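You operate a simulated robot arm through the tools that you are given. There is no shell and no other tool.

You run a simulated robot arm. Do the job below in one go: nothing can be reset, and whatever is moved stays where it is left.

JOB
Put things in order on the top of the long bench. At the end: the beige ball of twine stands where the brown bottle (marked "CIDER") stood; the black spray pipe with the yellow head stands where the beige ball of twine stood; the brown bottle stands where the brown soil block stood; the beige pad with a wooden grip stands on top of the grey steel weight; the brown soil block from the top of the long bench is on the orange saucer; whatever was shut is shut again. Leave all else as you found it, and nothing knocked over.

It is judged by the outcome, as a careful person would: the job done as asked, and still so three seconds after it is handed in. It fails if anything else is knocked over, pushed out of place, dropped, spilled or broken.

ROBOT AND FRAMES
A 7-joint arm with a two-finger parallel gripper, fixed in place. Base frame: the origin is at the foot of the arm, x ahead of it, y to its left, z up; the work surface is at about z = 0. Readings come in m, rad, newtons and seconds.
With the tool pointing down near the work surface it reaches from about 0.24 to 0.62 m from the base axis. Its first joint turns from -1.152 to 1.152 rad. Payload 2.6 kg.
The tool frame sits at the grasp point between the pads (the TCP): z along the fingers, y along the line on which they close. The tips reach 0.03 m beyond it. Largest opening 0.094 m; finger width 0.028, thickness 0.01; the body of the gripper, 0.05 by 0.096 m, starts 0.055 m behind the TCP.
Orientation is told as [roll, pitch, yaw] about the base's x, y, z axes, in that order, counted from this pose: with the fingers straight down and closing along the base's y, the tool's x points along the base's -x, its y along +y and its z along -z.

CONTROLS
- The arm moves only by the tool step_arm. Its argument "series" is a list of rows, each a list of 7 numbers: the shift along the tool's x, y, z in m, then the turn, a rotation vector about the tool's x, y, z in rad, then the closure, from 0 (fully open) to 1 (shut). In form: [[dx, dy, dz, wx, wy, wz, gripper], ...]. A call has 1 to 20 rows; each row is the pose to reach, as a shift and turn from the pose commanded when the call began, along the tool's axes at that moment. Each row takes 0.2 s and may step no farther than 0.05 m and 0.15 rad from the row before; otherwise, or with a gripper value out of range, the whole call is refused. A pose out of reach is approached as far as the arm can. The call stops where the force on the tool passes 40 N (or 10 N more than at its start, if that is more) or the arm is blocked; 0.2 s more then pass. The fingers move at their own pace (about 0.072 m/s each) and stop on an object; they squeeze with about 29 N. The grip force told is the motor's: it shows also when the fingers shut on nothing. Time passes only in rows, and 0.2 s behind the last, so rows that repeat a pose let the fingers close. The reply holds the time, the measured pose of the TCP, the force on the tool along the base axes, the opening and the grip force, in the units named above and with some noise, with the torque about the TCP (base axes, N m) and any sound that the robot's microphone picked up, and new pictures: "show" is both (left out), scene, wrist or none.
- Cameras (640 x 400 px; columns grow to the right, rows downward): "scene" is fixed at [0.0559, 0.4559, 0.5578]; the picture's right is [-0.49, -0.87, 0.00], its down [-0.54, 0.31, -0.79] and it looks along [0.68, -0.39, -0.62] (base axes); focal length 307 px, centre (320, 200). "wrist" rides on the gripper at [0.076, 0.014, -0.103] in the tool frame; the picture's right is [-0.18, 0.98, 0.00], its down [-0.75, -0.14, -0.64] and it looks along [-0.63, -0.12, 0.77] (tool axes); focal length 243 px, centre (320, 200). There is no depth. A picture from a camera that has moved, and an enlarged one, comes with that camera's place and axes in the base frame and with its lens.
- inspect(camera, box): a new picture of the part [left, top, right, bottom] of that camera's present view, enlarged. No time passes.
- finish_job(): hands the job in; it is judged then, once.

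Nothing tells you positions but the pictures and the camera data. Unless the task says otherwise, let go and move clear before handing in.

The tools are called after "Emit:" as name(argument=value, ...) on one line, values as JSON. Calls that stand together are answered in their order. step_arm: Moves the arm, as the interface text tells. Its arguments: {"type":"object","properties":{"series":{"type":"array","items":{"type":"array","items":{"type":"number"}}},"show":{"type":"string","enum":["both","scene","wrist","none"]}},"required":["series"]} The other tools are called the same way: inspect (camera, box) takes an enlarged picture of a part of a camera's view; finish_job () hands the job in.

At the start:

```text
clock: 0.0
tcp_pos: [0.3213, 0.1388, 0.328]
tool_rot: [0.001, 0.0, 0.001]
force: [0.1, 0.6, -0.4]
ft_torque: [0.02, -0.03, -0.02]
finger_gap: 0.0941
finger_force: 0.0
```

scene: 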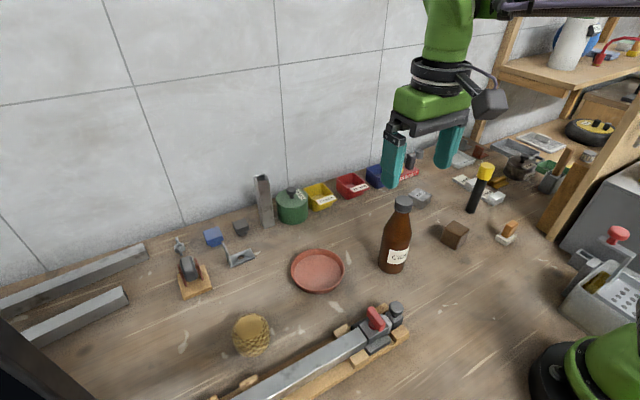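
wrist: 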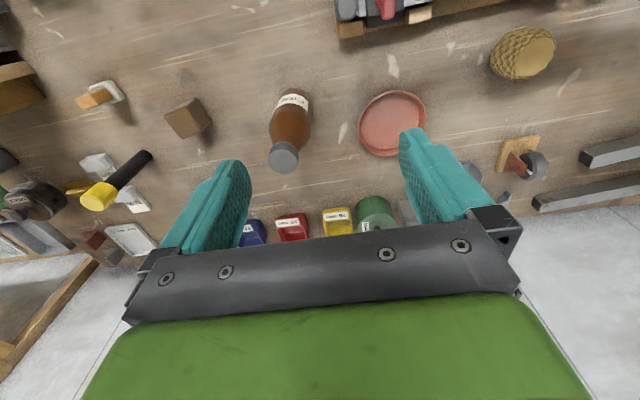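

I see a bench with the twine ball, orange saucer, brown bottle, soil block, spray pipe with yellow head, and a beige pad with a wooden grip. I'll look more closely before moving anything.

Emit:
inspect(camera="scene", box=[360, 120, 560, 290])

Emit:
inspect(camera="scene", box=[160, 160, 420, 370])

Emit:
inspect(camera="scene", box=[440, 0, 640, 150])

Emit:
inspect(camera="scene", box=[440, 110, 640, 330])

Emit:
inspect(camera="wrist", box=[0, 0, 320, 240])

Emit:
inspect(camera="scene", box=[0, 160, 260, 400])

```text
2.35 times, centred on (460, 205) of scene
camera zoom: at [0.0559, 0.4559, 0.5578], right [-0.49, -0.87, 0.0], down [-0.54, 0.31, -0.79], along [0.68, -0.39, -0.62], focal length 723 px, centre (-9, 188)
```

zoom: 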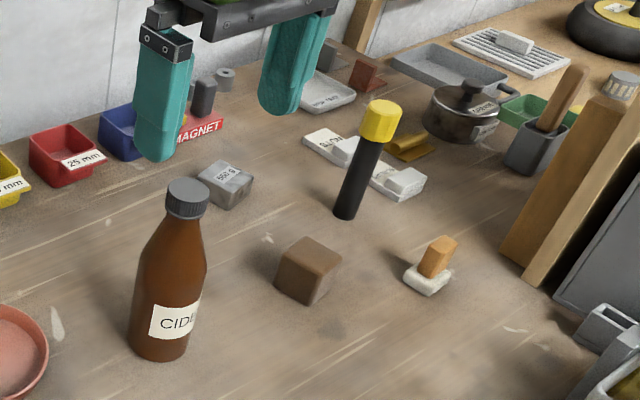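

```text
1.90 times, centred on (290, 265) of scene
camera zoom: at [0.0559, 0.4559, 0.5578], right [-0.49, -0.87, 0.0], down [-0.54, 0.31, -0.79], along [0.68, -0.39, -0.62], focal length 585 px, centre (377, 76)
```

zoom: 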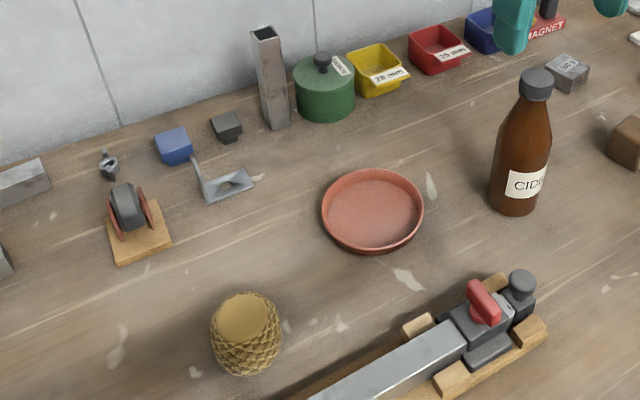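

```text
2.67 times, centred on (540, 75) of scene
camera zoom: at [0.0559, 0.4559, 0.5578], right [-0.49, -0.87, 0.0], down [-0.54, 0.31, -0.79], along [0.68, -0.39, -0.62], focal length 819 px, centre (-267, 533)
```

zoom: 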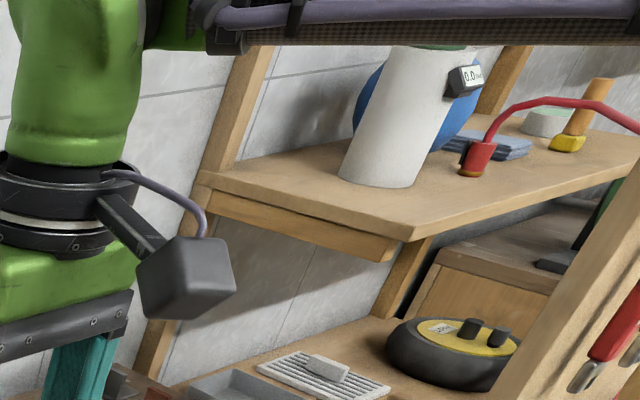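

```text
1.82 times, centred on (540, 220) of scene
camera zoom: at [0.0559, 0.4559, 0.5578], right [-0.49, -0.87, 0.0], down [-0.54, 0.31, -0.79], along [0.68, -0.39, -0.62], focal length 558 px, centre (-80, 164)
```

zoom: 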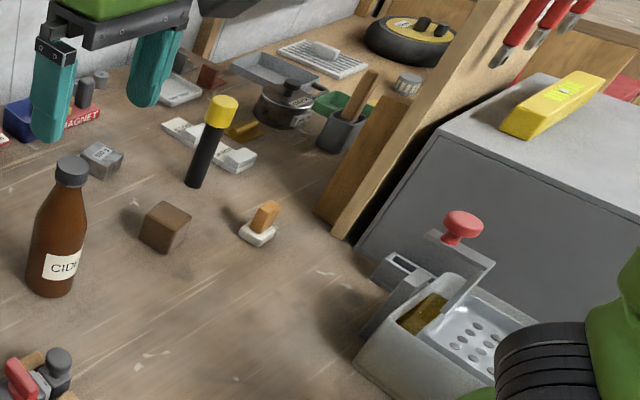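

```text
1.67 times, centred on (160, 120) of wrist
camera zoom: at [0.2454, 0.1535, 0.431], right [0.18, 0.98, 0.0], down [0.75, -0.14, 0.64], along [0.63, -0.12, -0.77], focal length 404 px, centre (587, 333)
```

zoom: 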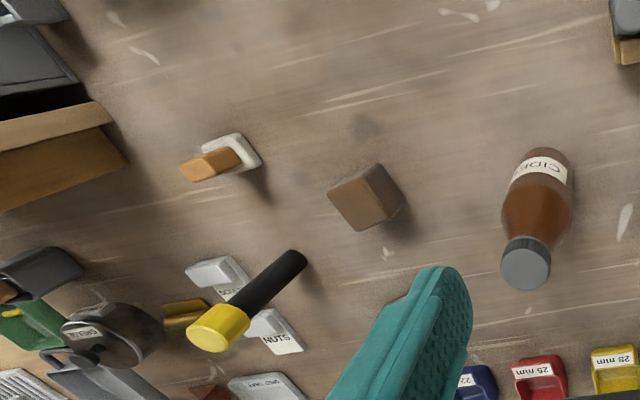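

```text
1.67 times, centred on (130, 280) of scene
camera zoom: at [0.0559, 0.4559, 0.5578], right [-0.49, -0.87, 0.0], down [-0.54, 0.31, -0.79], along [0.68, -0.39, -0.62], focal length 512 px, centre (637, 67)
```

zoom: 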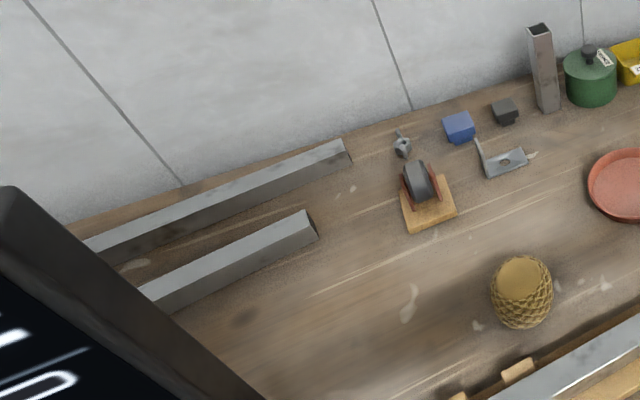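

Estimated base-frame positions:

| Item | x | y | Notes |
|---|---|---|---|
| Bottle | 0.37 | 0.085 | about 0.19 m tall |
| Soil block | 0.362 | -0.10 | |
| Twine | 0.358 | 0.424 | |
| Saucer | 0.443 | 0.24 | |
| Pipe | 0.42 | -0.238 | |
| Pad | 0.298 | -0.209 | |
| Weight, 500 g | 0.51 | -0.13 | |

The soil block goes first, so I'm moving above it for a closer look.

Emit:
step_arm(series=[[-0.007, -0.04, 0.005, 0, 0, 0, 0], [-0.014, -0.08, 0.01, 0, 0, 0, 0], [-0.021, -0.12, 0.02, 0, 0, 0, 0], [-0.028, -0.16, 0.03, 0, 0, 0, 0], [-0.035, -0.2, 0.05, 0, 0, 0, 0], [-0.041, -0.24, 0.08, 0, 0, 0, 0], [-0.041, -0.24, 0.11, 0, 0, 0, 0], [-0.041, -0.24, 0.11, 0, 0, 0, 0]])

```text
refused: row 6 steps farther than a row can; nothing moved
```

That was refused because one row stepped slightly too far. I'm sending the same move to above the soil block with smaller steps.

Emit:
step_arm(series=[[-0.007, -0.04, 0.005, 0, 0, 0, 0], [-0.014, -0.08, 0.01, 0, 0, 0, 0], [-0.021, -0.12, 0.02, 0, 0, 0, 0], [-0.028, -0.16, 0.03, 0, 0, 0, 0], [-0.035, -0.2, 0.045, 0, 0, 0, 0], [-0.041, -0.24, 0.06, 0, 0, 0, 0], [-0.041, -0.24, 0.09, 0, 0, 0, 0], [-0.041, -0.24, 0.11, 0, 0, 0, 0], [-0.041, -0.24, 0.11, 0, 0, 0, 0]])

```text
clock: 2.0
tcp_pos: [0.361, -0.1002, 0.2181]
tool_rot: [-0.001, -0.001, -0.001]
force: [-0.8, -0.1, 0.1]
ft_torque: [0.0, -0.02, -0.04]
finger_gap: 0.0941
finger_force: 0.1
camera wrist: at [0.2862, -0.0865, 0.3207], right [0.18, 0.98, 0.0], down [0.75, -0.14, 0.64], along [0.63, -0.12, -0.77], focal length 243 px, centre (320, 200)
```

scene: 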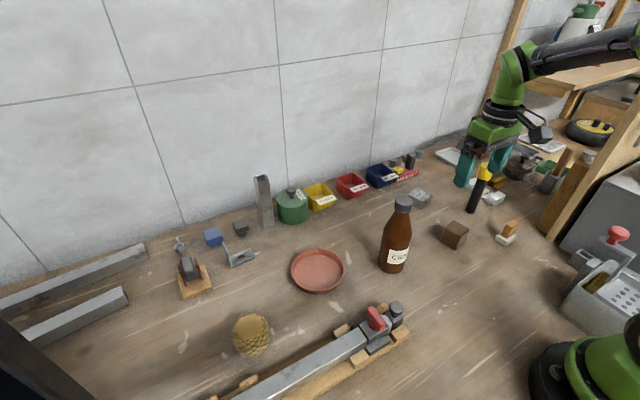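
wrist: 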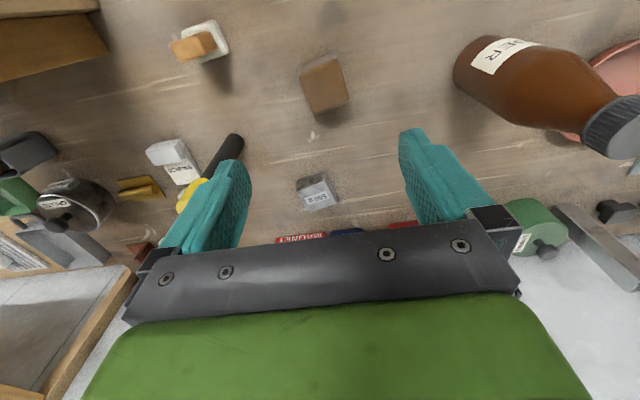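

The soil block is now in the wrist view just ahead of centre. I'm zooming in to read its orientation and to check the surroundings.

Emit:
inspect(camera="wrist", box=[240, 20, 420, 220])

Emit:
inspect(camera="wrist", box=[100, 0, 260, 220])

Emit:
inspect(camera="scene", box=[420, 130, 580, 270])

Emit:
inspect(camera="wrist", box=[420, 0, 640, 200])

```text
2.00 times, centred on (330, 120) of wrist
camera zoom: at [0.2862, -0.0865, 0.3207], right [0.18, 0.98, 0.0], down [0.75, -0.14, 0.64], along [0.63, -0.12, -0.77], focal length 485 px, centre (300, 360)
```

zoom: 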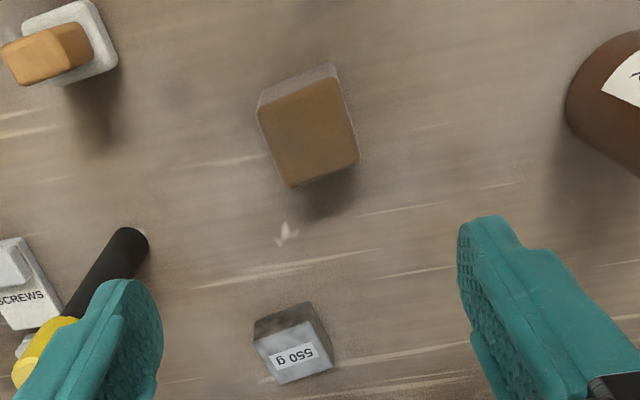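

```text
1.82 times, centred on (180, 110) of wrist
camera zoom: at [0.2862, -0.0865, 0.3207], right [0.18, 0.98, 0.0], down [0.75, -0.14, 0.64], along [0.63, -0.12, -0.77], focal length 441 px, centre (574, 364)
```

zoom: 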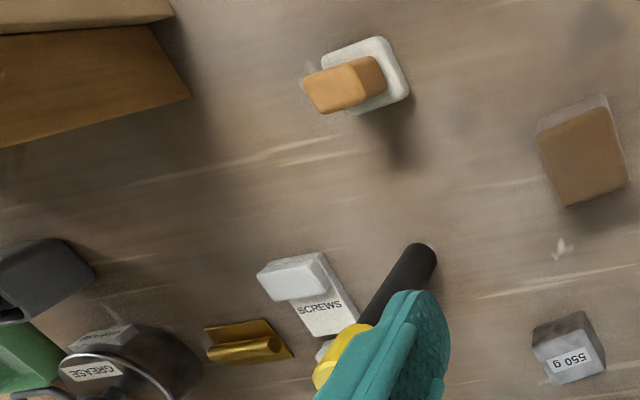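

```text
2.86 times, centred on (500, 200) of scene
camera zoom: at [0.0559, 0.4559, 0.5578], right [-0.49, -0.87, 0.0], down [-0.54, 0.31, -0.79], along [0.68, -0.39, -0.62], focal length 878 px, centre (-194, 200)
```

zoom: 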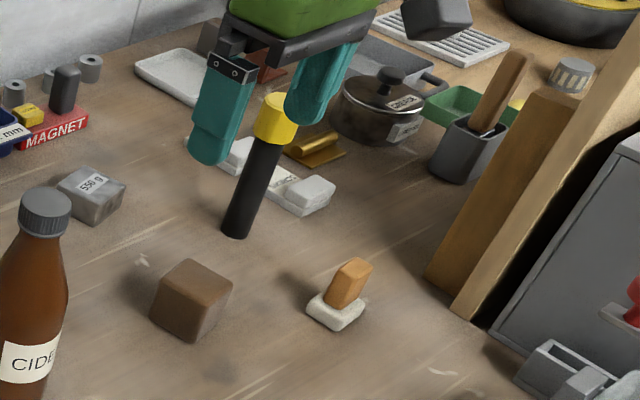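

```text
2.00 times, centred on (530, 100) of wrist
camera zoom: at [0.2862, -0.0865, 0.3207], right [0.18, 0.98, 0.0], down [0.75, -0.14, 0.64], along [0.63, -0.12, -0.77], focal length 485 px, centre (-100, 400)
```

zoom: 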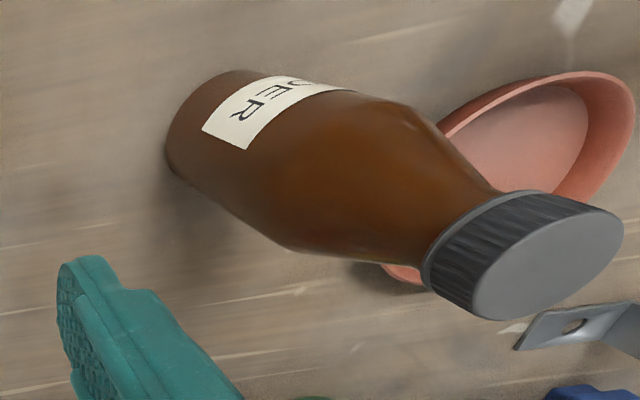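

The block is about 42 mm wide and yawed about +0.16 rad, and nothing stands near it. I'm aligning the gripper and coming partway down to check.

Emit:
step_arm(series=[[0, 0.002, 0.03, 0, 0, -0.08, 0], [0, 0.003, 0.06, 0, 0, -0.16, 0], [0, 0.003, 0.09, 0, 0, -0.16, 0], [0, 0.003, 0.11, 0, 0, -0.16, 0], [0, 0.003, 0.11, 0, 0, -0.16, 0]])

```text
clock: 3.2
tcp_pos: [0.3633, -0.0963, 0.1064]
tool_rot: [-0.001, 0.0, 0.159]
force: [0.3, 0.4, -0.2]
ft_torque: [0.01, 0.02, -0.02]
finger_gap: 0.0942
finger_force: 0.1
camera wrist: at [0.2865, -0.0946, 0.2106], right [0.03, 1.0, 0.0], down [0.77, -0.02, 0.64], along [0.64, -0.02, -0.77], focal length 243 px, centre (320, 200)
```

scene: 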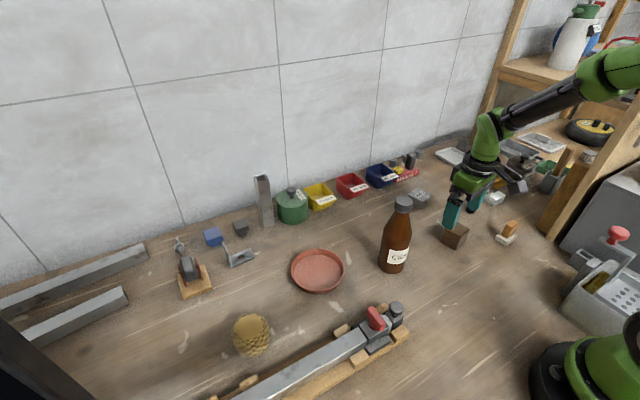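
wrist: 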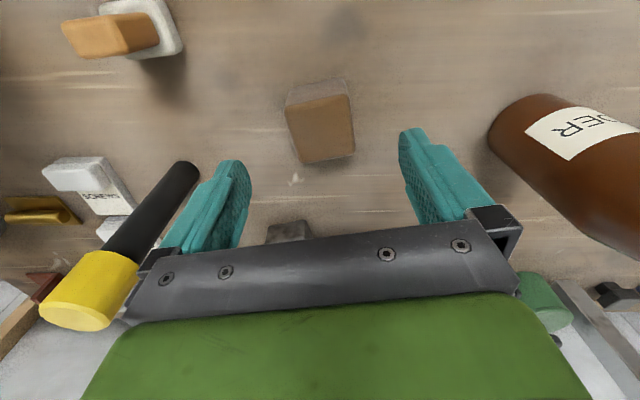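

The block sits centred between the fingers at about (0.360, -0.096). I'm going down to z of about 0.043 and gripping it.

Emit:
step_arm(series=[[0.003, 0, 0.03, 0, 0, 0, 0], [0.003, 0, 0.055, 0, 0, 0, 0], [0.003, 0, 0.063, 0, 0, 0, 0], [0.003, 0, 0.063, 0, 0, 0, 0], [0.003, 0, 0.063, 0, 0, 0, 1], [0.003, 0, 0.063, 0, 0, 0, 1], [0.003, 0, 0.063, 0, 0, 0, 1], [0.003, 0, 0.063, 0, 0, 0, 1]])

```text
clock: 5.0
tcp_pos: [0.3611, -0.096, 0.0471]
tool_rot: [-0.001, 0.001, 0.162]
force: [-0.5, 0.3, 0.1]
ft_torque: [0.01, -0.02, 0.0]
finger_gap: 0.0498
finger_force: 28.1
camera wrist: at [0.2837, -0.0948, 0.149], right [0.03, 1.0, 0.0], down [0.77, -0.02, 0.64], along [0.64, -0.02, -0.77], focal length 243 px, centre (320, 200)
```

scene: 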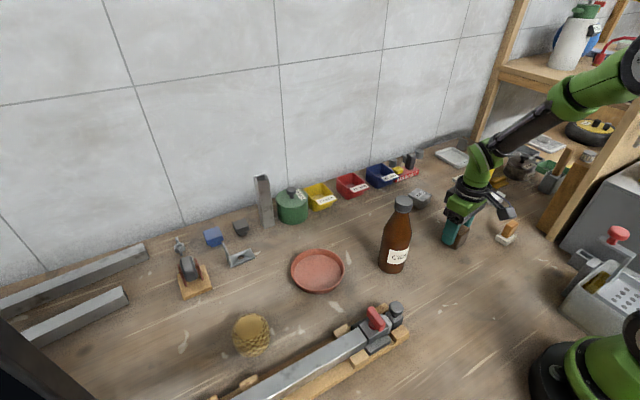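
wrist: 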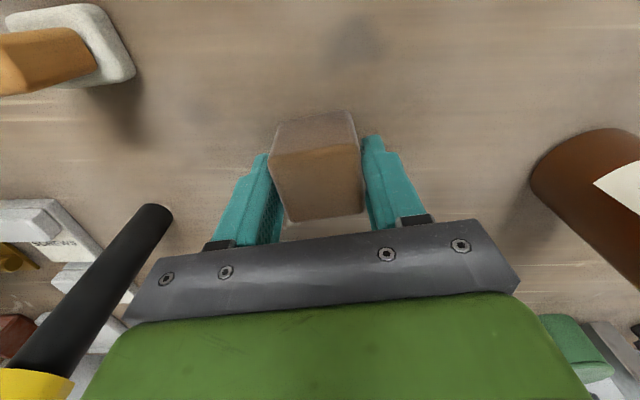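

The block is gripped with a gap of about 50 mm. I'm lifting it high over the bottle and carrying it to above the saucer.

Emit:
step_arm(series=[[0, 0, -0.03, 0, 0, 0, 1], [0, 0, -0.07, 0, 0, 0, 1], [0, 0, -0.115, 0, 0, 0, 1], [0, 0, -0.16, 0, 0, 0, 1], [0, 0, -0.205, 0, 0, 0, 1], [-0.016, 0.0406, -0.215, 0, 0, 0, 1], [-0.032, 0.0811, -0.215, 0, 0, 0, 1], [-0.048, 0.1217, -0.215, 0, 0, 0, 1], [-0.064, 0.1623, -0.215, 0, 0, 0, 1], [-0.08, 0.2029, -0.215, 0, 0, 0, 1], [-0.096, 0.2434, -0.215, 0, 0, 0, 1], [-0.112, 0.284, -0.21, 0, 0, 0, 1], [-0.1286, 0.3246, -0.205, 0, 0, 0, 1], [-0.1286, 0.3246, -0.17, 0, 0, 0, 1], [-0.1286, 0.3246, -0.13, 0, 0, 0, 1], [-0.1286, 0.3246, -0.13, 0, 0, 0, 1]])

```text
clock: 8.4
tcp_pos: [0.4348, 0.2414, 0.1761]
tool_rot: [0.0, -0.001, 0.159]
force: [0.2, -0.6, -0.1]
ft_torque: [0.0, -0.01, 0.03]
finger_gap: 0.0001
finger_force: 28.5
camera wrist: at [0.3593, 0.2431, 0.2796], right [0.03, 1.0, 0.0], down [0.77, -0.02, 0.64], along [0.64, -0.02, -0.77], focal length 243 px, centre (320, 200)
```

scene: 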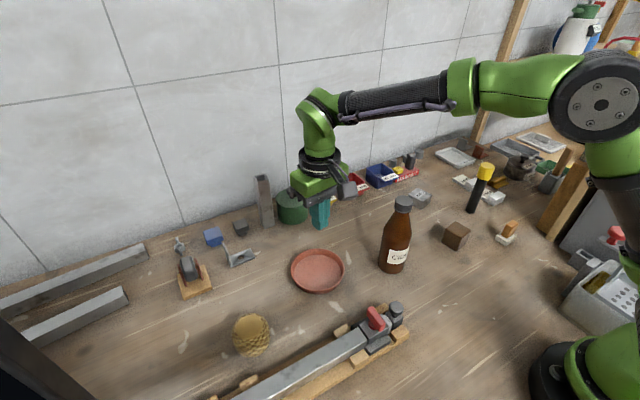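
wrist: 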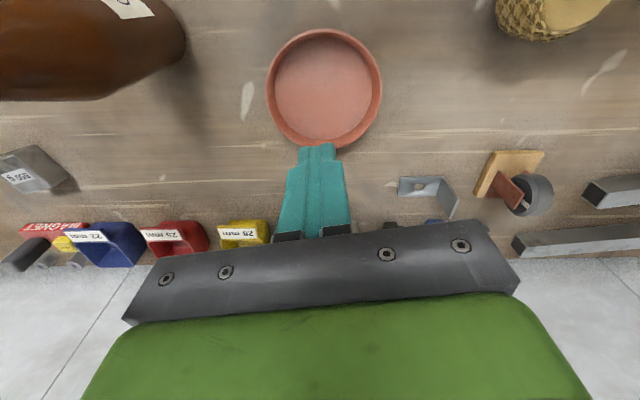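

The fingers are shut on nothing, so the block slipped out and appears to have stayed behind. I'm checking its state now.

Emit:
inspect(camera="scene", box=[420, 200, 500, 260])

Emit:
inspect(camera="scene", box=[270, 230, 370, 310])

Emit:
inspect(camera="wrist", box=[240, 10, 420, 160])

```text
6.67 times, centred on (460, 230) of scene
camera zoom: at [0.0559, 0.456, 0.5578], right [-0.49, -0.87, 0.0], down [-0.54, 0.31, -0.79], along [0.68, -0.39, -0.62], focal length 2048 px, centre (-613, 0)
```

zoom: 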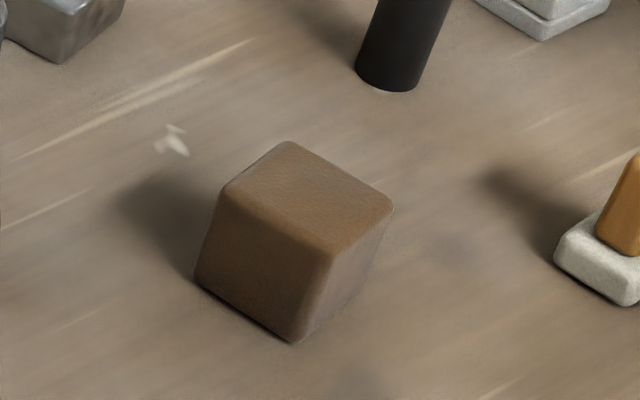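

```text
5.00 times, centred on (320, 270) of scene
camera zoom: at [0.0559, 0.456, 0.5578], right [-0.49, -0.87, 0.0], down [-0.54, 0.31, -0.79], along [0.68, -0.39, -0.62], focal length 1536 px, centre (320, -150)
```

zoom: 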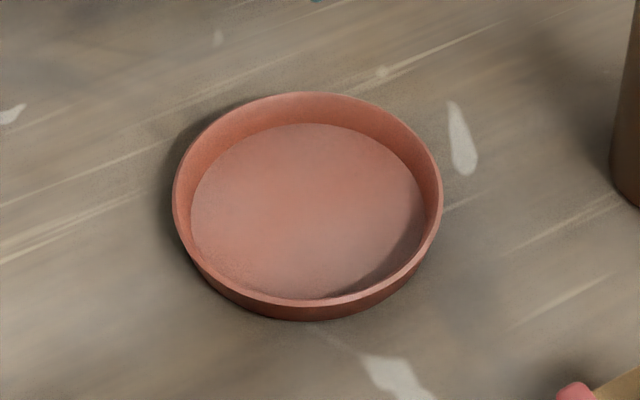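

```text
2.67 times, centred on (330, 85) of wrist
camera zoom: at [0.3593, 0.2431, 0.2796], right [0.03, 1.0, 0.0], down [0.77, -0.02, 0.64], along [0.64, -0.02, -0.77], focal length 647 px, centre (293, 507)
```

zoom: 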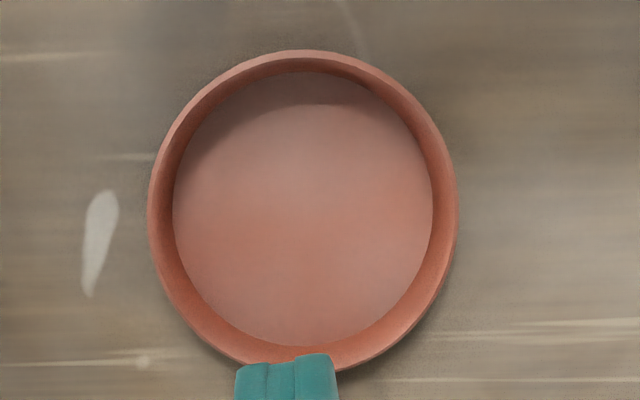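

The block is an upright cube of about 48 mm, still at (0.358, -0.096), and the TCP was too near its top edge when I gripped. The saucer floor centre is about (0.439, 0.244). I'm going back high over the bottle to grip it lower.

Emit:
step_arm(series=[[0, 0, -0.04, 0, 0, 0, 0], [0, 0, -0.08, 0, 0, 0, 0], [0, 0, -0.105, 0, 0, 0, 0], [0.0161, -0.0401, -0.105, 0, 0, 0, 0], [0.0323, -0.0802, -0.105, 0, 0, 0, 0], [0.0484, -0.1204, -0.105, 0, 0, 0, 0], [0.0646, -0.1605, -0.105, 0, 0, 0, 0], [0.0807, -0.2006, -0.105, 0, 0, 0, 0], [0.0969, -0.2407, -0.105, 0, 0, 0, 0], [0.113, -0.2809, -0.105, 0, 0, 0, 0], [0.1292, -0.321, -0.1, 0, 0, 0, 0], [0.1292, -0.321, -0.055, 0, 0, 0, 0], [0.1292, -0.321, -0.01, 0, 0, 0, 0], [0.1292, -0.321, 0.035, 0, 0, 0, 0], [0.1292, -0.321, 0.076, 0, 0, 0, 0], [0.1292, -0.321, 0.076, 0, 0, 0, 0]])

```text
clock: 11.8
tcp_pos: [0.3577, -0.0969, 0.0991]
tool_rot: [0.001, 0.0, 0.161]
force: [0.2, 0.4, -0.8]
ft_torque: [0.0, -0.01, 0.02]
finger_gap: 0.094
finger_force: 0.1
camera wrist: at [0.2804, -0.0951, 0.2013], right [0.03, 1.0, 0.0], down [0.77, -0.02, 0.64], along [0.64, -0.02, -0.77], focal length 243 px, centre (320, 200)
```

scene: 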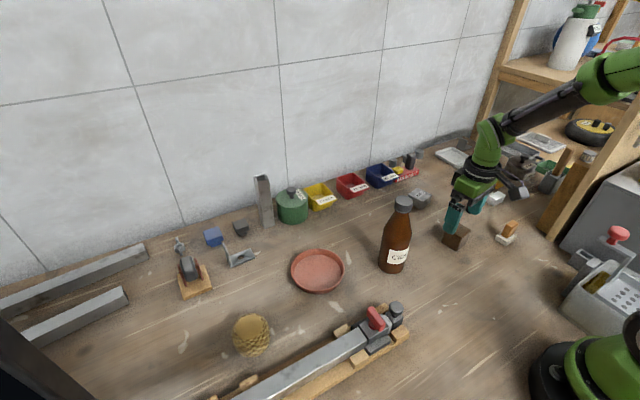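
wrist: 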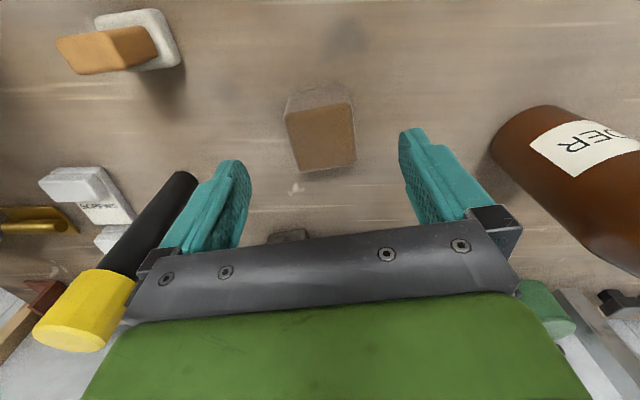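

The block is centred between the fingers. I'm descending to a TCP height of about 0.033 and closing, then lifting slightly to test the hold.

Emit:
step_arm(series=[[0.002, -0.001, 0.03, 0, 0, -0.01, 0], [0.002, -0.001, 0.055, 0, 0, -0.01, 0], [0.002, -0.001, 0.067, 0, 0, -0.01, 0], [0.002, -0.001, 0.067, 0, 0, -0.01, 0], [0.002, -0.001, 0.067, 0, 0, -0.01, 1], [0.002, -0.001, 0.067, 0, 0, -0.01, 1], [0.002, -0.001, 0.067, 0, 0, -0.01, 1], [0.002, -0.001, 0.067, 0, 0, -0.01, 1], [0.002, -0.001, 0.057, 0, 0, -0.01, 1], [0.002, -0.001, 0.047, 0, 0, -0.01, 1], [0.002, -0.001, 0.047, 0, 0, -0.01, 1]])

```text
clock: 14.2
tcp_pos: [0.3569, -0.096, 0.0547]
tool_rot: [-0.001, 0.0, 0.17]
force: [-0.1, -0.6, -1.6]
ft_torque: [0.0, 0.04, 0.0]
finger_gap: 0.0499
finger_force: 28.6
camera wrist: at [0.2809, -0.0956, 0.1565], right [0.01, 1.0, 0.0], down [0.77, -0.01, 0.64], along [0.64, -0.01, -0.77], focal length 243 px, centre (320, 200)
```

scene: 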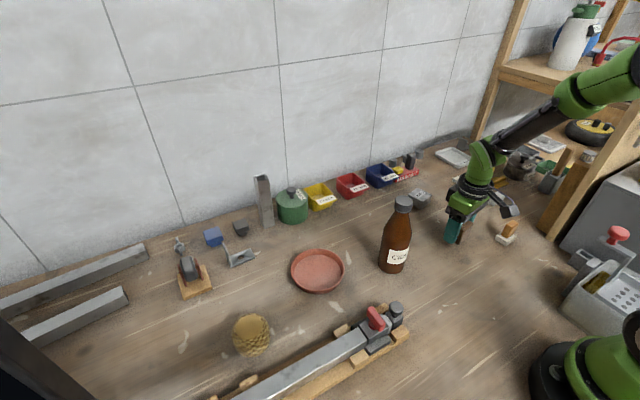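
wrist: 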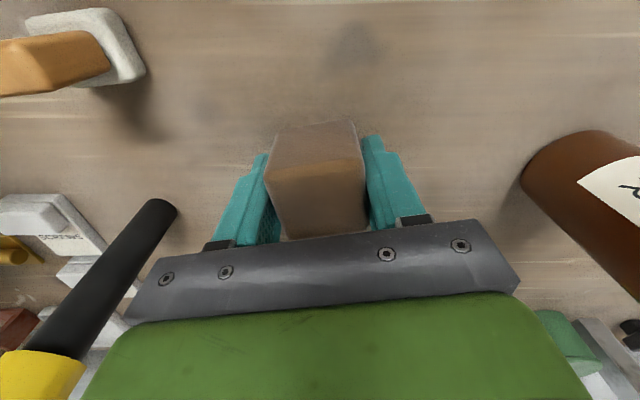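

The block is held; the force reading shows its weight and the gap is 50 mm. I'm carrying it high over to the saucer.

Emit:
step_arm(series=[[0, 0, -0.02, 0, 0, 0, 1], [0, 0, -0.05, 0, 0, 0, 1], [0, 0, -0.09, 0, 0, 0, 1], [0, 0, -0.135, 0, 0, 0, 1], [0, 0, -0.18, 0, 0, 0, 1], [0, 0, -0.225, 0, 0, 0, 1], [-0.0173, 0.0401, -0.23, 0, 0, 0, 1], [-0.0346, 0.0803, -0.23, 0, 0, 0, 1], [-0.0519, 0.1204, -0.23, 0, 0, 0, 1], [-0.0691, 0.1606, -0.23, 0, 0, 0, 1], [-0.0864, 0.2007, -0.23, 0, 0, 0, 1], [-0.1037, 0.2409, -0.23, 0, 0, 0, 1], [-0.121, 0.281, -0.225, 0, 0, 0, 1], [-0.1383, 0.3212, -0.215, 0, 0, 0, 1], [-0.1383, 0.3212, -0.175, 0, 0, 0, 1], [-0.1383, 0.3212, -0.135, 0, 0, 0, 1], [-0.1383, 0.3212, -0.105, 0, 0, 0, 1], [-0.1383, 0.3212, -0.105, 0, 0, 0, 1]])

```text
clock: 18.0
tcp_pos: [0.4377, 0.2435, 0.1584]
tool_rot: [0.0, 0.001, 0.17]
force: [0.2, -0.1, -1.3]
ft_torque: [0.0, 0.05, 0.0]
finger_gap: 0.0496
finger_force: 29.0
camera wrist: at [0.3603, 0.245, 0.2613], right [0.02, 1.0, 0.0], down [0.77, -0.01, 0.64], along [0.64, -0.01, -0.77], focal length 243 px, centre (320, 200)
```

scene: 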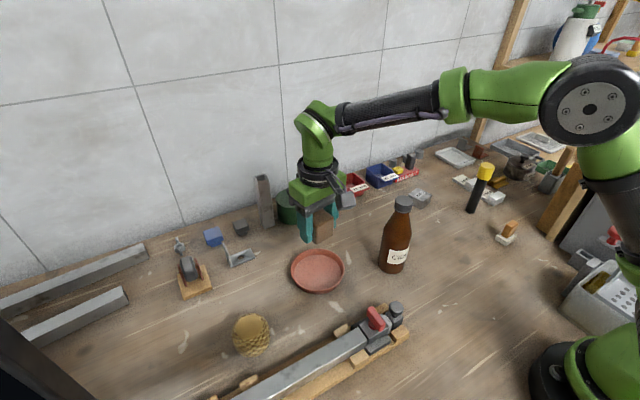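
wrist: 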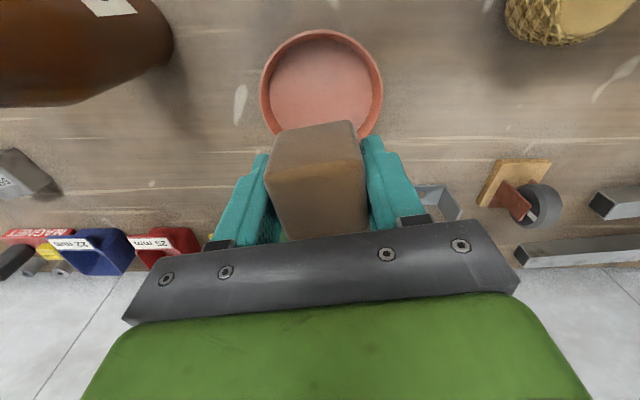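

The block is still held above the saucer. I'm zooming in once to refine the saucer centre before lowering.

Emit:
inspect(camera="wrist", box=[240, 10, 400, 150])

Emit:
inspect(camera="scene", box=[270, 170, 370, 310])

```text
2.86 times, centred on (320, 80) of wrist
camera zoom: at [0.3603, 0.245, 0.2613], right [0.02, 1.0, 0.0], down [0.77, -0.01, 0.64], along [0.64, -0.01, -0.77], focal length 693 px, centre (320, 543)
```

zoom: 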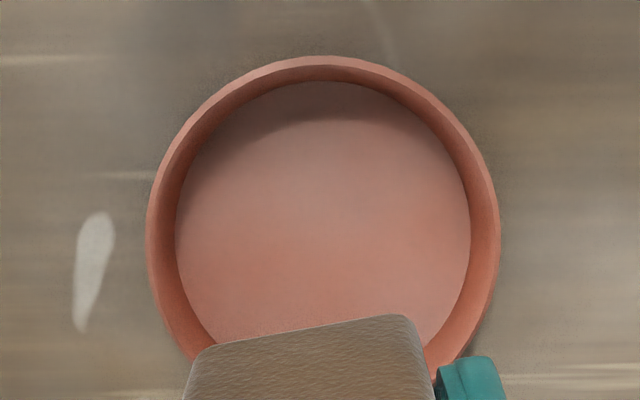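

```text
2.86 times, centred on (320, 240) of scene
camera zoom: at [0.0559, 0.456, 0.5578], right [-0.49, -0.87, 0.0], down [-0.54, 0.31, -0.79], along [0.68, -0.39, -0.62], focal length 878 px, centre (320, 86)
```

zoom: 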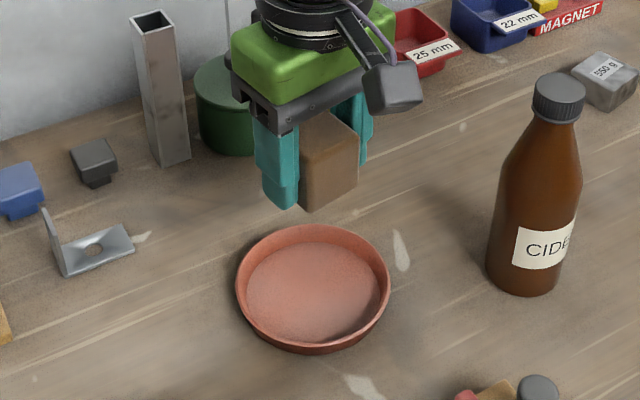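

The saucer centre is confirmed at about (0.440, 0.245). I'm lowering the block nearly to its floor.

Emit:
step_arm(series=[[-0.0033, 0.001, 0.03, 0, 0, 0, 1], [-0.0033, 0.001, 0.06, 0, 0, 0, 1], [-0.0033, 0.001, 0.09, 0, 0, 0, 1], [-0.0033, 0.001, 0.105, 0, 0, 0, 1], [-0.0033, 0.001, 0.112, 0, 0, 0, 1], [-0.0033, 0.001, 0.115, 0, 0, 0, 1], [-0.0033, 0.001, 0.115, 0, 0, 0, 1]])

```text
clock: 19.6
tcp_pos: [0.4427, 0.2451, 0.0428]
tool_rot: [0.0, -0.001, 0.17]
force: [1.0, 0.7, -1.0]
ft_torque: [-0.01, -0.02, 0.0]
finger_gap: 0.0496
finger_force: 29.4
camera wrist: at [0.3656, 0.2462, 0.1462], right [0.02, 1.0, 0.0], down [0.77, -0.01, 0.64], along [0.64, -0.01, -0.77], focal length 243 px, centre (320, 200)
```

scene: 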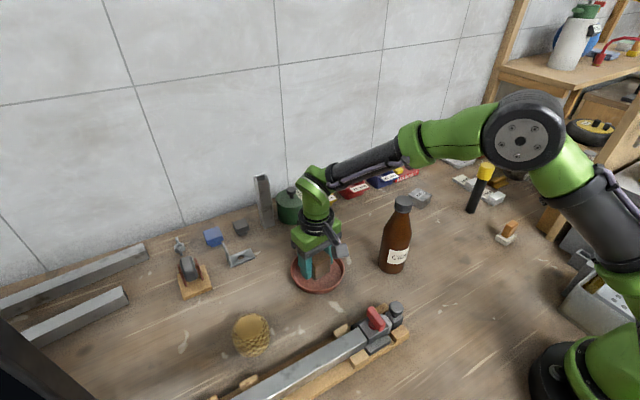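
wrist: 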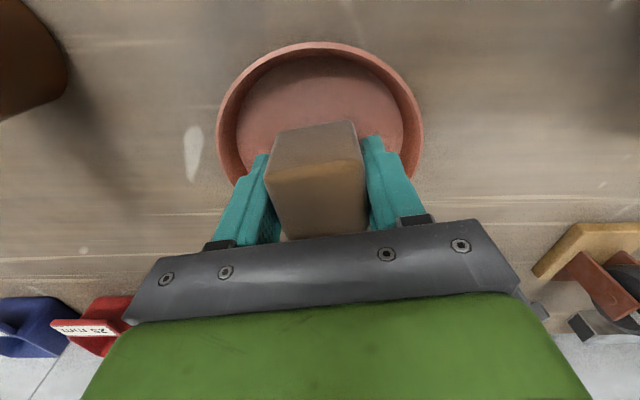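

The block is just above the saucer floor. I'm lowering a few millimetres at a time to feel for contact.

Emit:
step_arm(series=[[0.001, 0, 0.0015, 0, 0, 0, 1], [0.001, 0, 0.003, 0, 0, 0, 1], [0.001, 0, 0.003, 0, 0, 0, 1]], show="none")

```text
clock: 20.4
tcp_pos: [0.4408, 0.2452, 0.04]
tool_rot: [0.0, 0.001, 0.168]
force: [0.4, -0.4, -1.2]
ft_torque: [0.01, 0.0, 0.01]
finger_gap: 0.0495
finger_force: 29.1
```

Emit:
step_arm(series=[[0, 0, 0.001, 0, 0, 0, 1], [0, 0, 0.002, 0, 0, 0, 1], [0, 0, 0.002, 0, 0, 0, 1]], show="wrist")

```text
clock: 21.2
tcp_pos: [0.4399, 0.2451, 0.0387]
tool_rot: [0.0, -0.001, 0.168]
force: [0.1, -0.5, 0.3]
ft_torque: [0.0, 0.0, 0.06]
finger_gap: 0.0499
finger_force: 28.6
camera wrist: at [0.3631, 0.2463, 0.141], right [0.02, 1.0, 0.0], down [0.77, -0.01, 0.64], along [0.64, -0.01, -0.77], focal length 243 px, centre (320, 200)
```

wrist: 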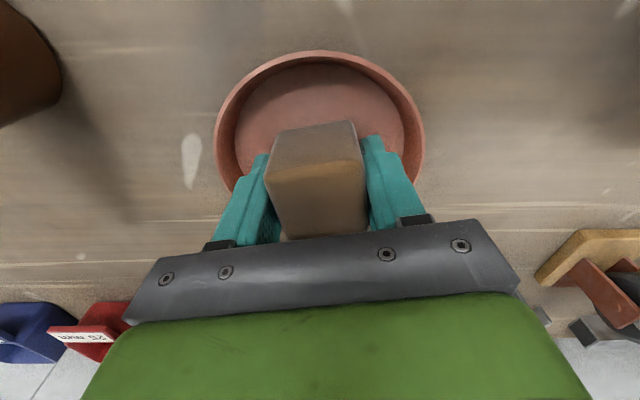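

The z-force moved from -1.2 to about +0.3 N, so the block is resting on the saucer. I'm opening slightly and rising straight up.

Emit:
step_arm(series=[[0, 0, 0.0, 0, 0, 0, 0.3], [0, 0, 0.0, 0, 0, 0, 0.3], [0, 0, -0.02, 0, 0, 0, 0.3], [0, 0, -0.05, 0, 0, 0, 0.3], [0, 0, -0.09, 0, 0, 0, 0.3], [0, 0, -0.13, 0, 0, 0, 0.1], [0, 0, -0.17, 0, 0, 0, 0], [0, 0, -0.17, 0, 0, 0, 0]])

```text
clock: 23.0
tcp_pos: [0.4401, 0.2455, 0.2075]
tool_rot: [0.001, 0.001, 0.17]
force: [-0.5, 0.2, -0.1]
ft_torque: [-0.04, 0.0, 0.01]
finger_gap: 0.0938
finger_force: 0.1
camera wrist: at [0.3627, 0.2463, 0.3098], right [0.02, 1.0, 0.0], down [0.77, -0.01, 0.64], along [0.64, -0.01, -0.77], focal length 243 px, centre (320, 200)
```

scene: 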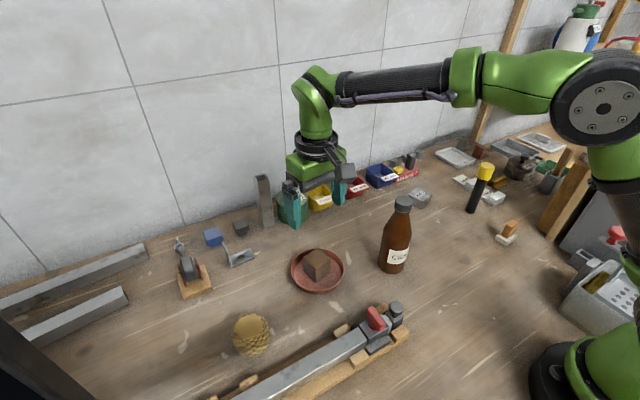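
wrist: 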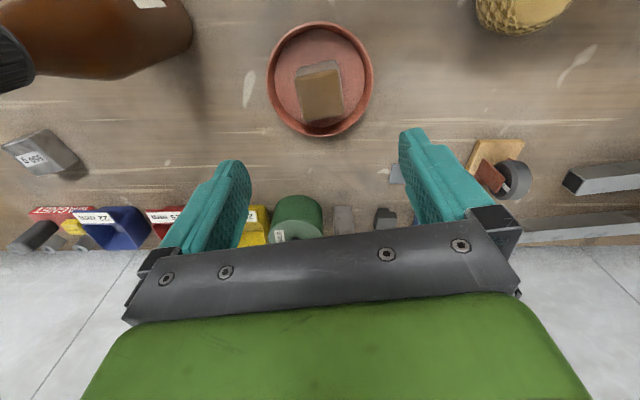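

The soil block sits well on the saucer. The bottle is next: I'm moving above its cap to pin down its position.

Emit:
step_arm(series=[[0, 0, -0.045, 0, 0, 0.05, 0], [0, 0, -0.09, 0, 0, 0.1, 0], [0.0235, -0.0364, -0.1, 0, 0, 0.17, 0], [0.047, -0.0729, -0.1, 0, 0, 0.17, 0], [0.0705, -0.1093, -0.1, 0, 0, 0.17, 0], [0.094, -0.1457, -0.1, 0, 0, 0.17, 0], [0.094, -0.1457, -0.1, 0, 0, 0.17, 0]])

```text
clock: 24.6
tcp_pos: [0.3675, 0.0864, 0.31]
tool_rot: [0.001, 0.001, 0.001]
force: [0.5, 0.8, -0.4]
ft_torque: [0.01, 0.0, 0.02]
finger_gap: 0.0938
finger_force: 0.1
camera wrist: at [0.2925, 0.0996, 0.4123], right [0.18, 0.98, 0.0], down [0.75, -0.14, 0.64], along [0.63, -0.12, -0.77], focal length 243 px, centre (320, 200)
```

scene: 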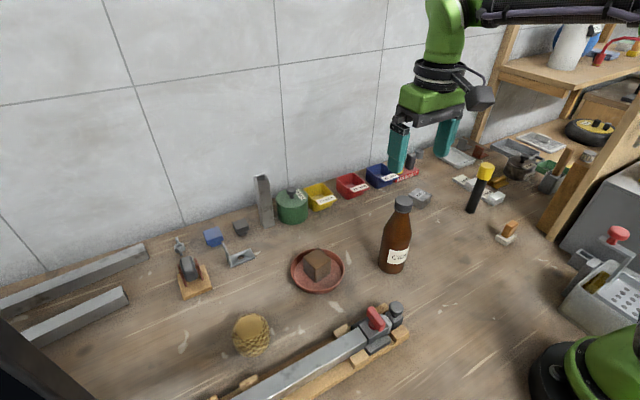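
wrist: 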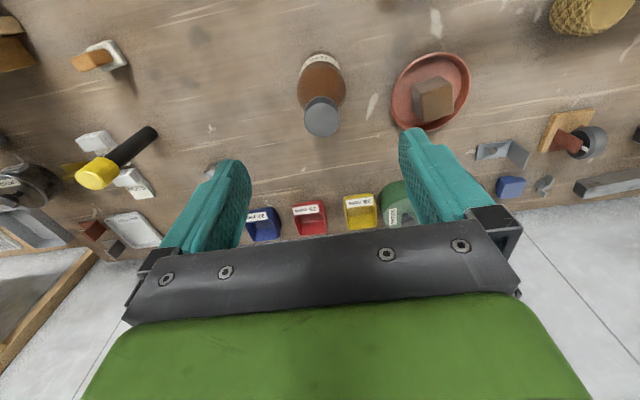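

Emit:
inspect(camera="wrist", box=[270, 40, 380, 150])

Emit:
inspect(camera="scene", box=[365, 185, 445, 285])

Emit:
inspect(camera="scene", box=[285, 240, 355, 300])

```text
3.64 times, centred on (325, 95) of wrist
camera zoom: at [0.2925, 0.0996, 0.4123], right [0.18, 0.98, 0.0], down [0.75, -0.14, 0.64], along [0.63, -0.12, -0.77], focal length 882 px, centre (302, 582)
```

zoom: 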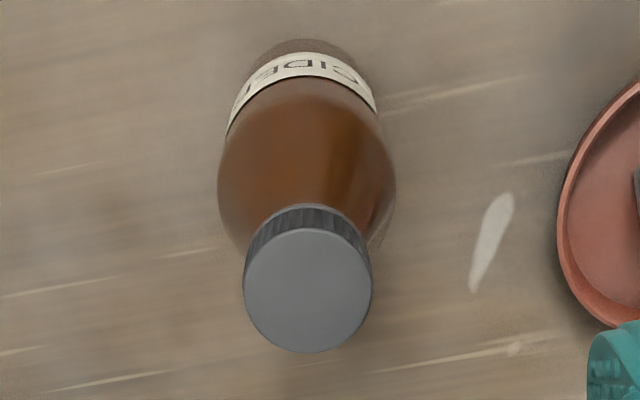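

```text
4.00 times, centred on (405, 235) of scene
camera zoom: at [0.0559, 0.4559, 0.5578], right [-0.49, -0.87, 0.0], down [-0.54, 0.31, -0.79], along [0.68, -0.39, -0.62], focal length 1229 px, centre (-20, 60)
```

zoom: 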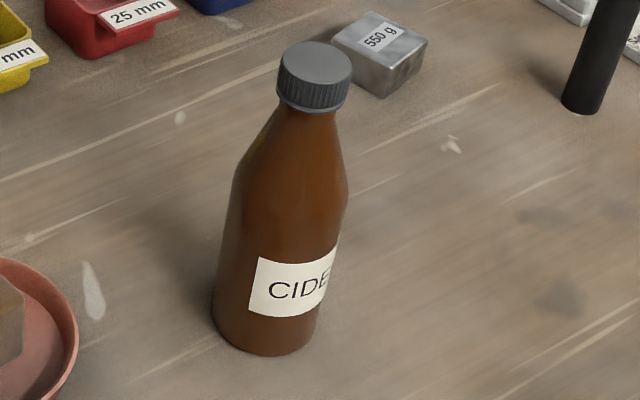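

```text
6.67 times, centred on (320, 270) of scene
camera zoom: at [0.0559, 0.4559, 0.5578], right [-0.49, -0.87, 0.0], down [-0.54, 0.31, -0.79], along [0.68, -0.39, -0.62], focal length 2048 px, centre (320, -267)
```

zoom: 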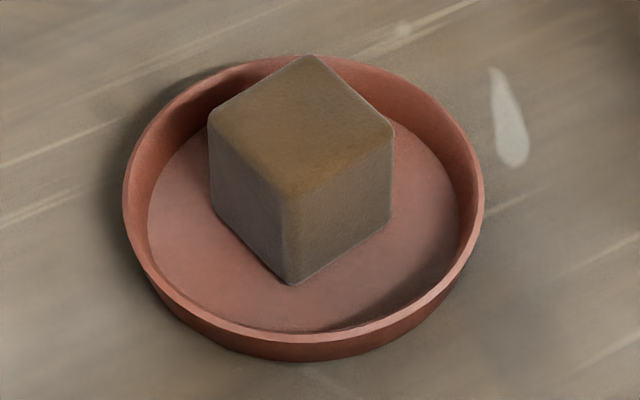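

The bottle axis works out at about (0.379, 0.0845), with its cap spanning z of roughly 0.168 to 0.189. I'm centring over it and coming down to just above the cap to check.

Emit:
step_arm(series=[[-0.0115, -0.002, 0.03, 0, 0, 0, 0], [-0.0115, -0.002, 0.06, 0, 0, 0, 0], [-0.0115, -0.002, 0.075, 0, 0, 0, 0], [-0.0115, -0.002, 0.075, 0, 0, 0, 0]], show="both")

```text
clock: 25.6
tcp_pos: [0.381, 0.0844, 0.2331]
tool_rot: [-0.002, -0.001, 0.001]
force: [-0.7, -1.1, 0.8]
ft_torque: [-0.01, 0.04, -0.02]
finger_gap: 0.0939
finger_force: 0.0
camera wrist: at [0.3048, 0.0984, 0.3363], right [0.18, 0.98, 0.0], down [0.75, -0.14, 0.64], along [0.63, -0.12, -0.77], focal length 243 px, centre (320, 200)
```

scene: 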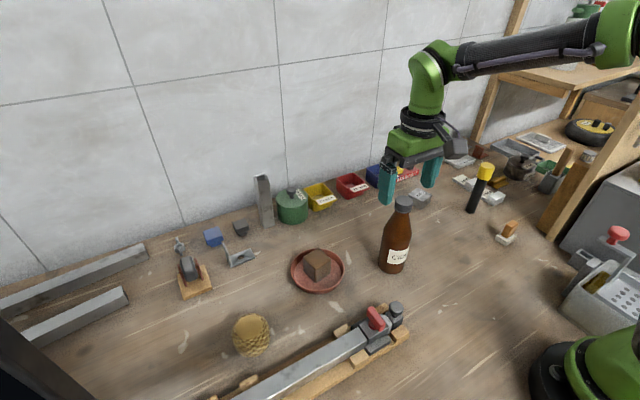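
wrist: 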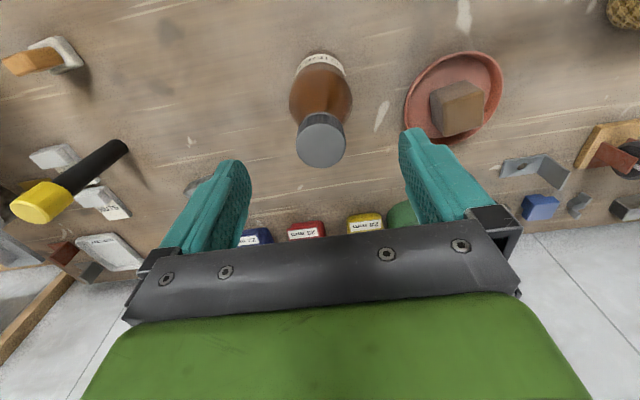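

The cap lies centred between the fingers. I'm descending to z of about 0.181 and closing on the cap and neck.

Emit:
step_arm(series=[[0.002, 0.0005, 0.025, 0, 0, 0, 0], [0.002, 0.0005, 0.045, 0, 0, 0, 0], [0.002, 0.0005, 0.052, 0, 0, 0, 0], [0.002, 0.0005, 0.052, 0, 0, 0, 0], [0.002, 0.0005, 0.052, 0, 0, 0, 0.4], [0.002, 0.0005, 0.052, 0, 0, 0, 0.55], [0.002, 0.0005, 0.052, 0, 0, 0, 0.8], [0.002, 0.0005, 0.052, 0, 0, 0, 1], [0.002, 0.0005, 0.052, 0, 0, 0, 1], [0.002, 0.0005, 0.052, 0, 0, 0, 1]])

```text
clock: 27.8
tcp_pos: [0.3807, 0.0854, 0.1814]
tool_rot: [0.0, 0.0, 0.002]
force: [-0.5, 0.4, 0.2]
ft_torque: [0.05, -0.03, 0.01]
finger_gap: 0.0331
finger_force: 29.4
camera wrist: at [0.3048, 0.0988, 0.2838], right [0.18, 0.98, 0.0], down [0.75, -0.14, 0.64], along [0.63, -0.12, -0.77], focal length 243 px, centre (320, 200)
```

scene: 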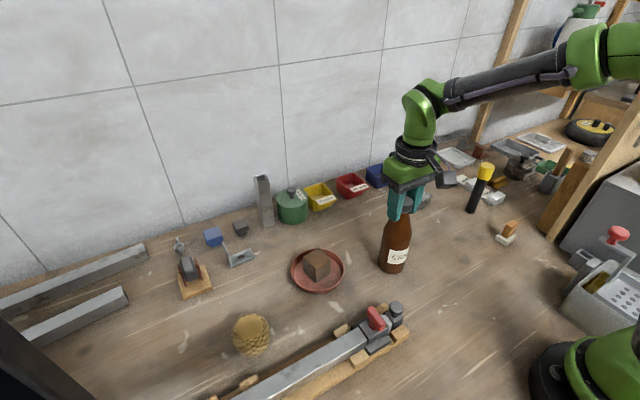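
wrist: 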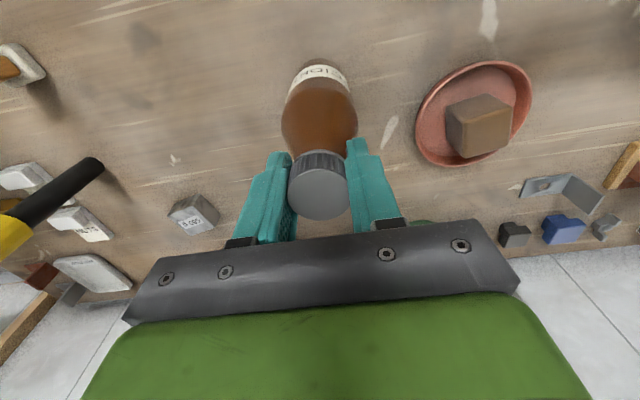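

The cap is gripped with a 33 mm gap. I'm lifting a little to check that the hold is good.

Emit:
step_arm(series=[[0, 0, -0.005, 0, 0, 0, 1], [0, 0, -0.015, 0, 0, 0, 1], [0, 0, -0.025, 0, 0, 0, 1], [0, 0, -0.025, 0, 0, 0, 1]])

```text
clock: 28.8
tcp_pos: [0.3806, 0.0854, 0.2063]
tool_rot: [0.001, -0.001, 0.0]
force: [-0.6, 0.0, -2.1]
ft_torque: [0.02, 0.04, 0.0]
finger_gap: 0.0331
finger_force: 29.0
camera wrist: at [0.3059, 0.0988, 0.3084], right [0.18, 0.98, 0.0], down [0.75, -0.14, 0.64], along [0.63, -0.12, -0.77], focal length 243 px, centre (320, 200)
```

scene: 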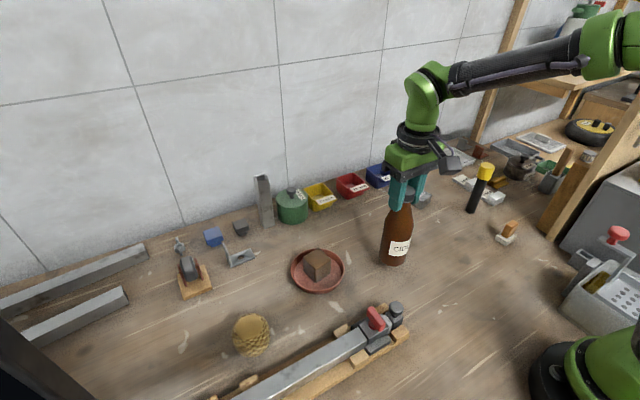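
wrist: 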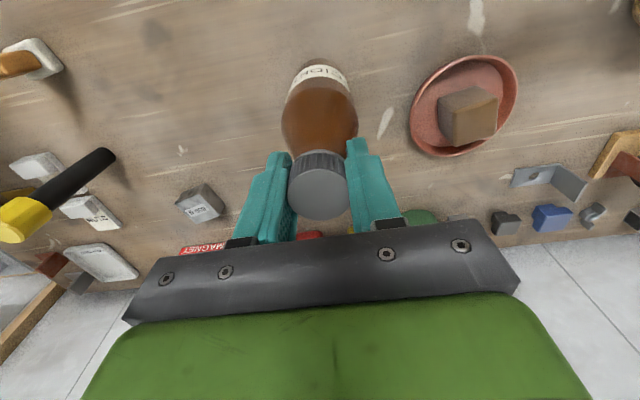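

The bottle is held and lifted, weighing about 0.2 kg. I'm carrying it at low height to the old soil block spot at (0.359, -0.096).

Emit:
step_arm(series=[[0, 0, -0.02, 0, 0, 0, 1], [0.001, -0.01, -0.03, 0, 0, 0, 1], [0.004, -0.035, -0.03, 0, 0, 0, 1], [0.007, -0.065, -0.03, 0, 0, 0, 1], [0.0105, -0.095, -0.03, 0, 0, 0, 1], [0.0135, -0.125, -0.03, 0, 0, 0, 1], [0.0165, -0.155, -0.03, 0, 0, 0, 1], [0.0185, -0.174, -0.03, 0, 0, 0, 1], [0.0195, -0.181, -0.03, 0, 0, 0, 1], [0.0195, -0.181, -0.03, 0, 0, 0, 1], [0.0195, -0.181, -0.01, 0, 0, 0, 1], [0.0195, -0.181, 0.005, 0, 0, 0, 1], [0.0195, -0.181, 0.015, 0, 0, 0, 1], [0.0195, -0.181, 0.015, 0, 0, 0, 1]])

```text
clock: 31.8
tcp_pos: [0.3623, -0.0967, 0.1897]
tool_rot: [0.0, 0.001, 0.0]
force: [-0.3, -0.1, -3.2]
ft_torque: [0.0, 0.02, 0.0]
finger_gap: 0.0331
finger_force: 29.2
camera wrist: at [0.2862, -0.0828, 0.2921], right [0.18, 0.98, 0.0], down [0.75, -0.14, 0.64], along [0.63, -0.12, -0.77], focal length 243 px, centre (320, 200)
```

scene: 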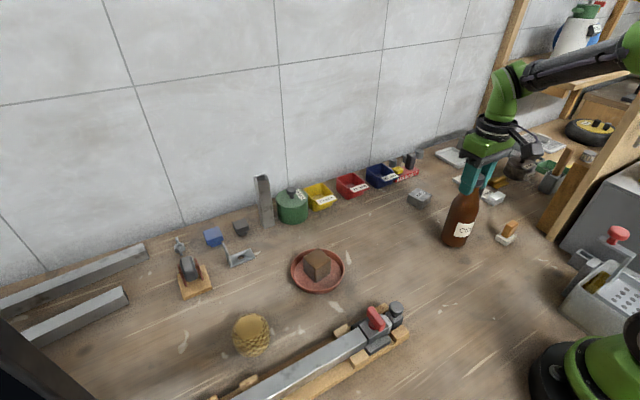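
wrist: 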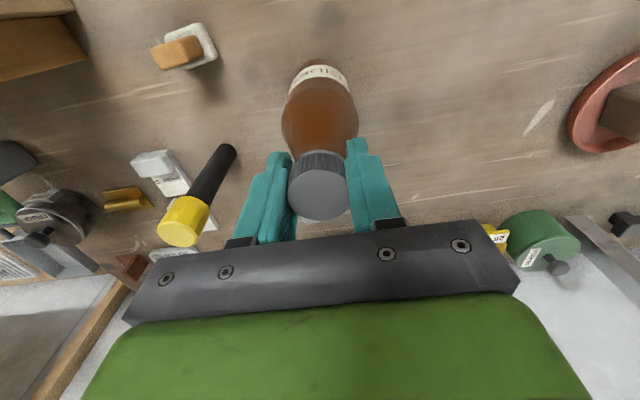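

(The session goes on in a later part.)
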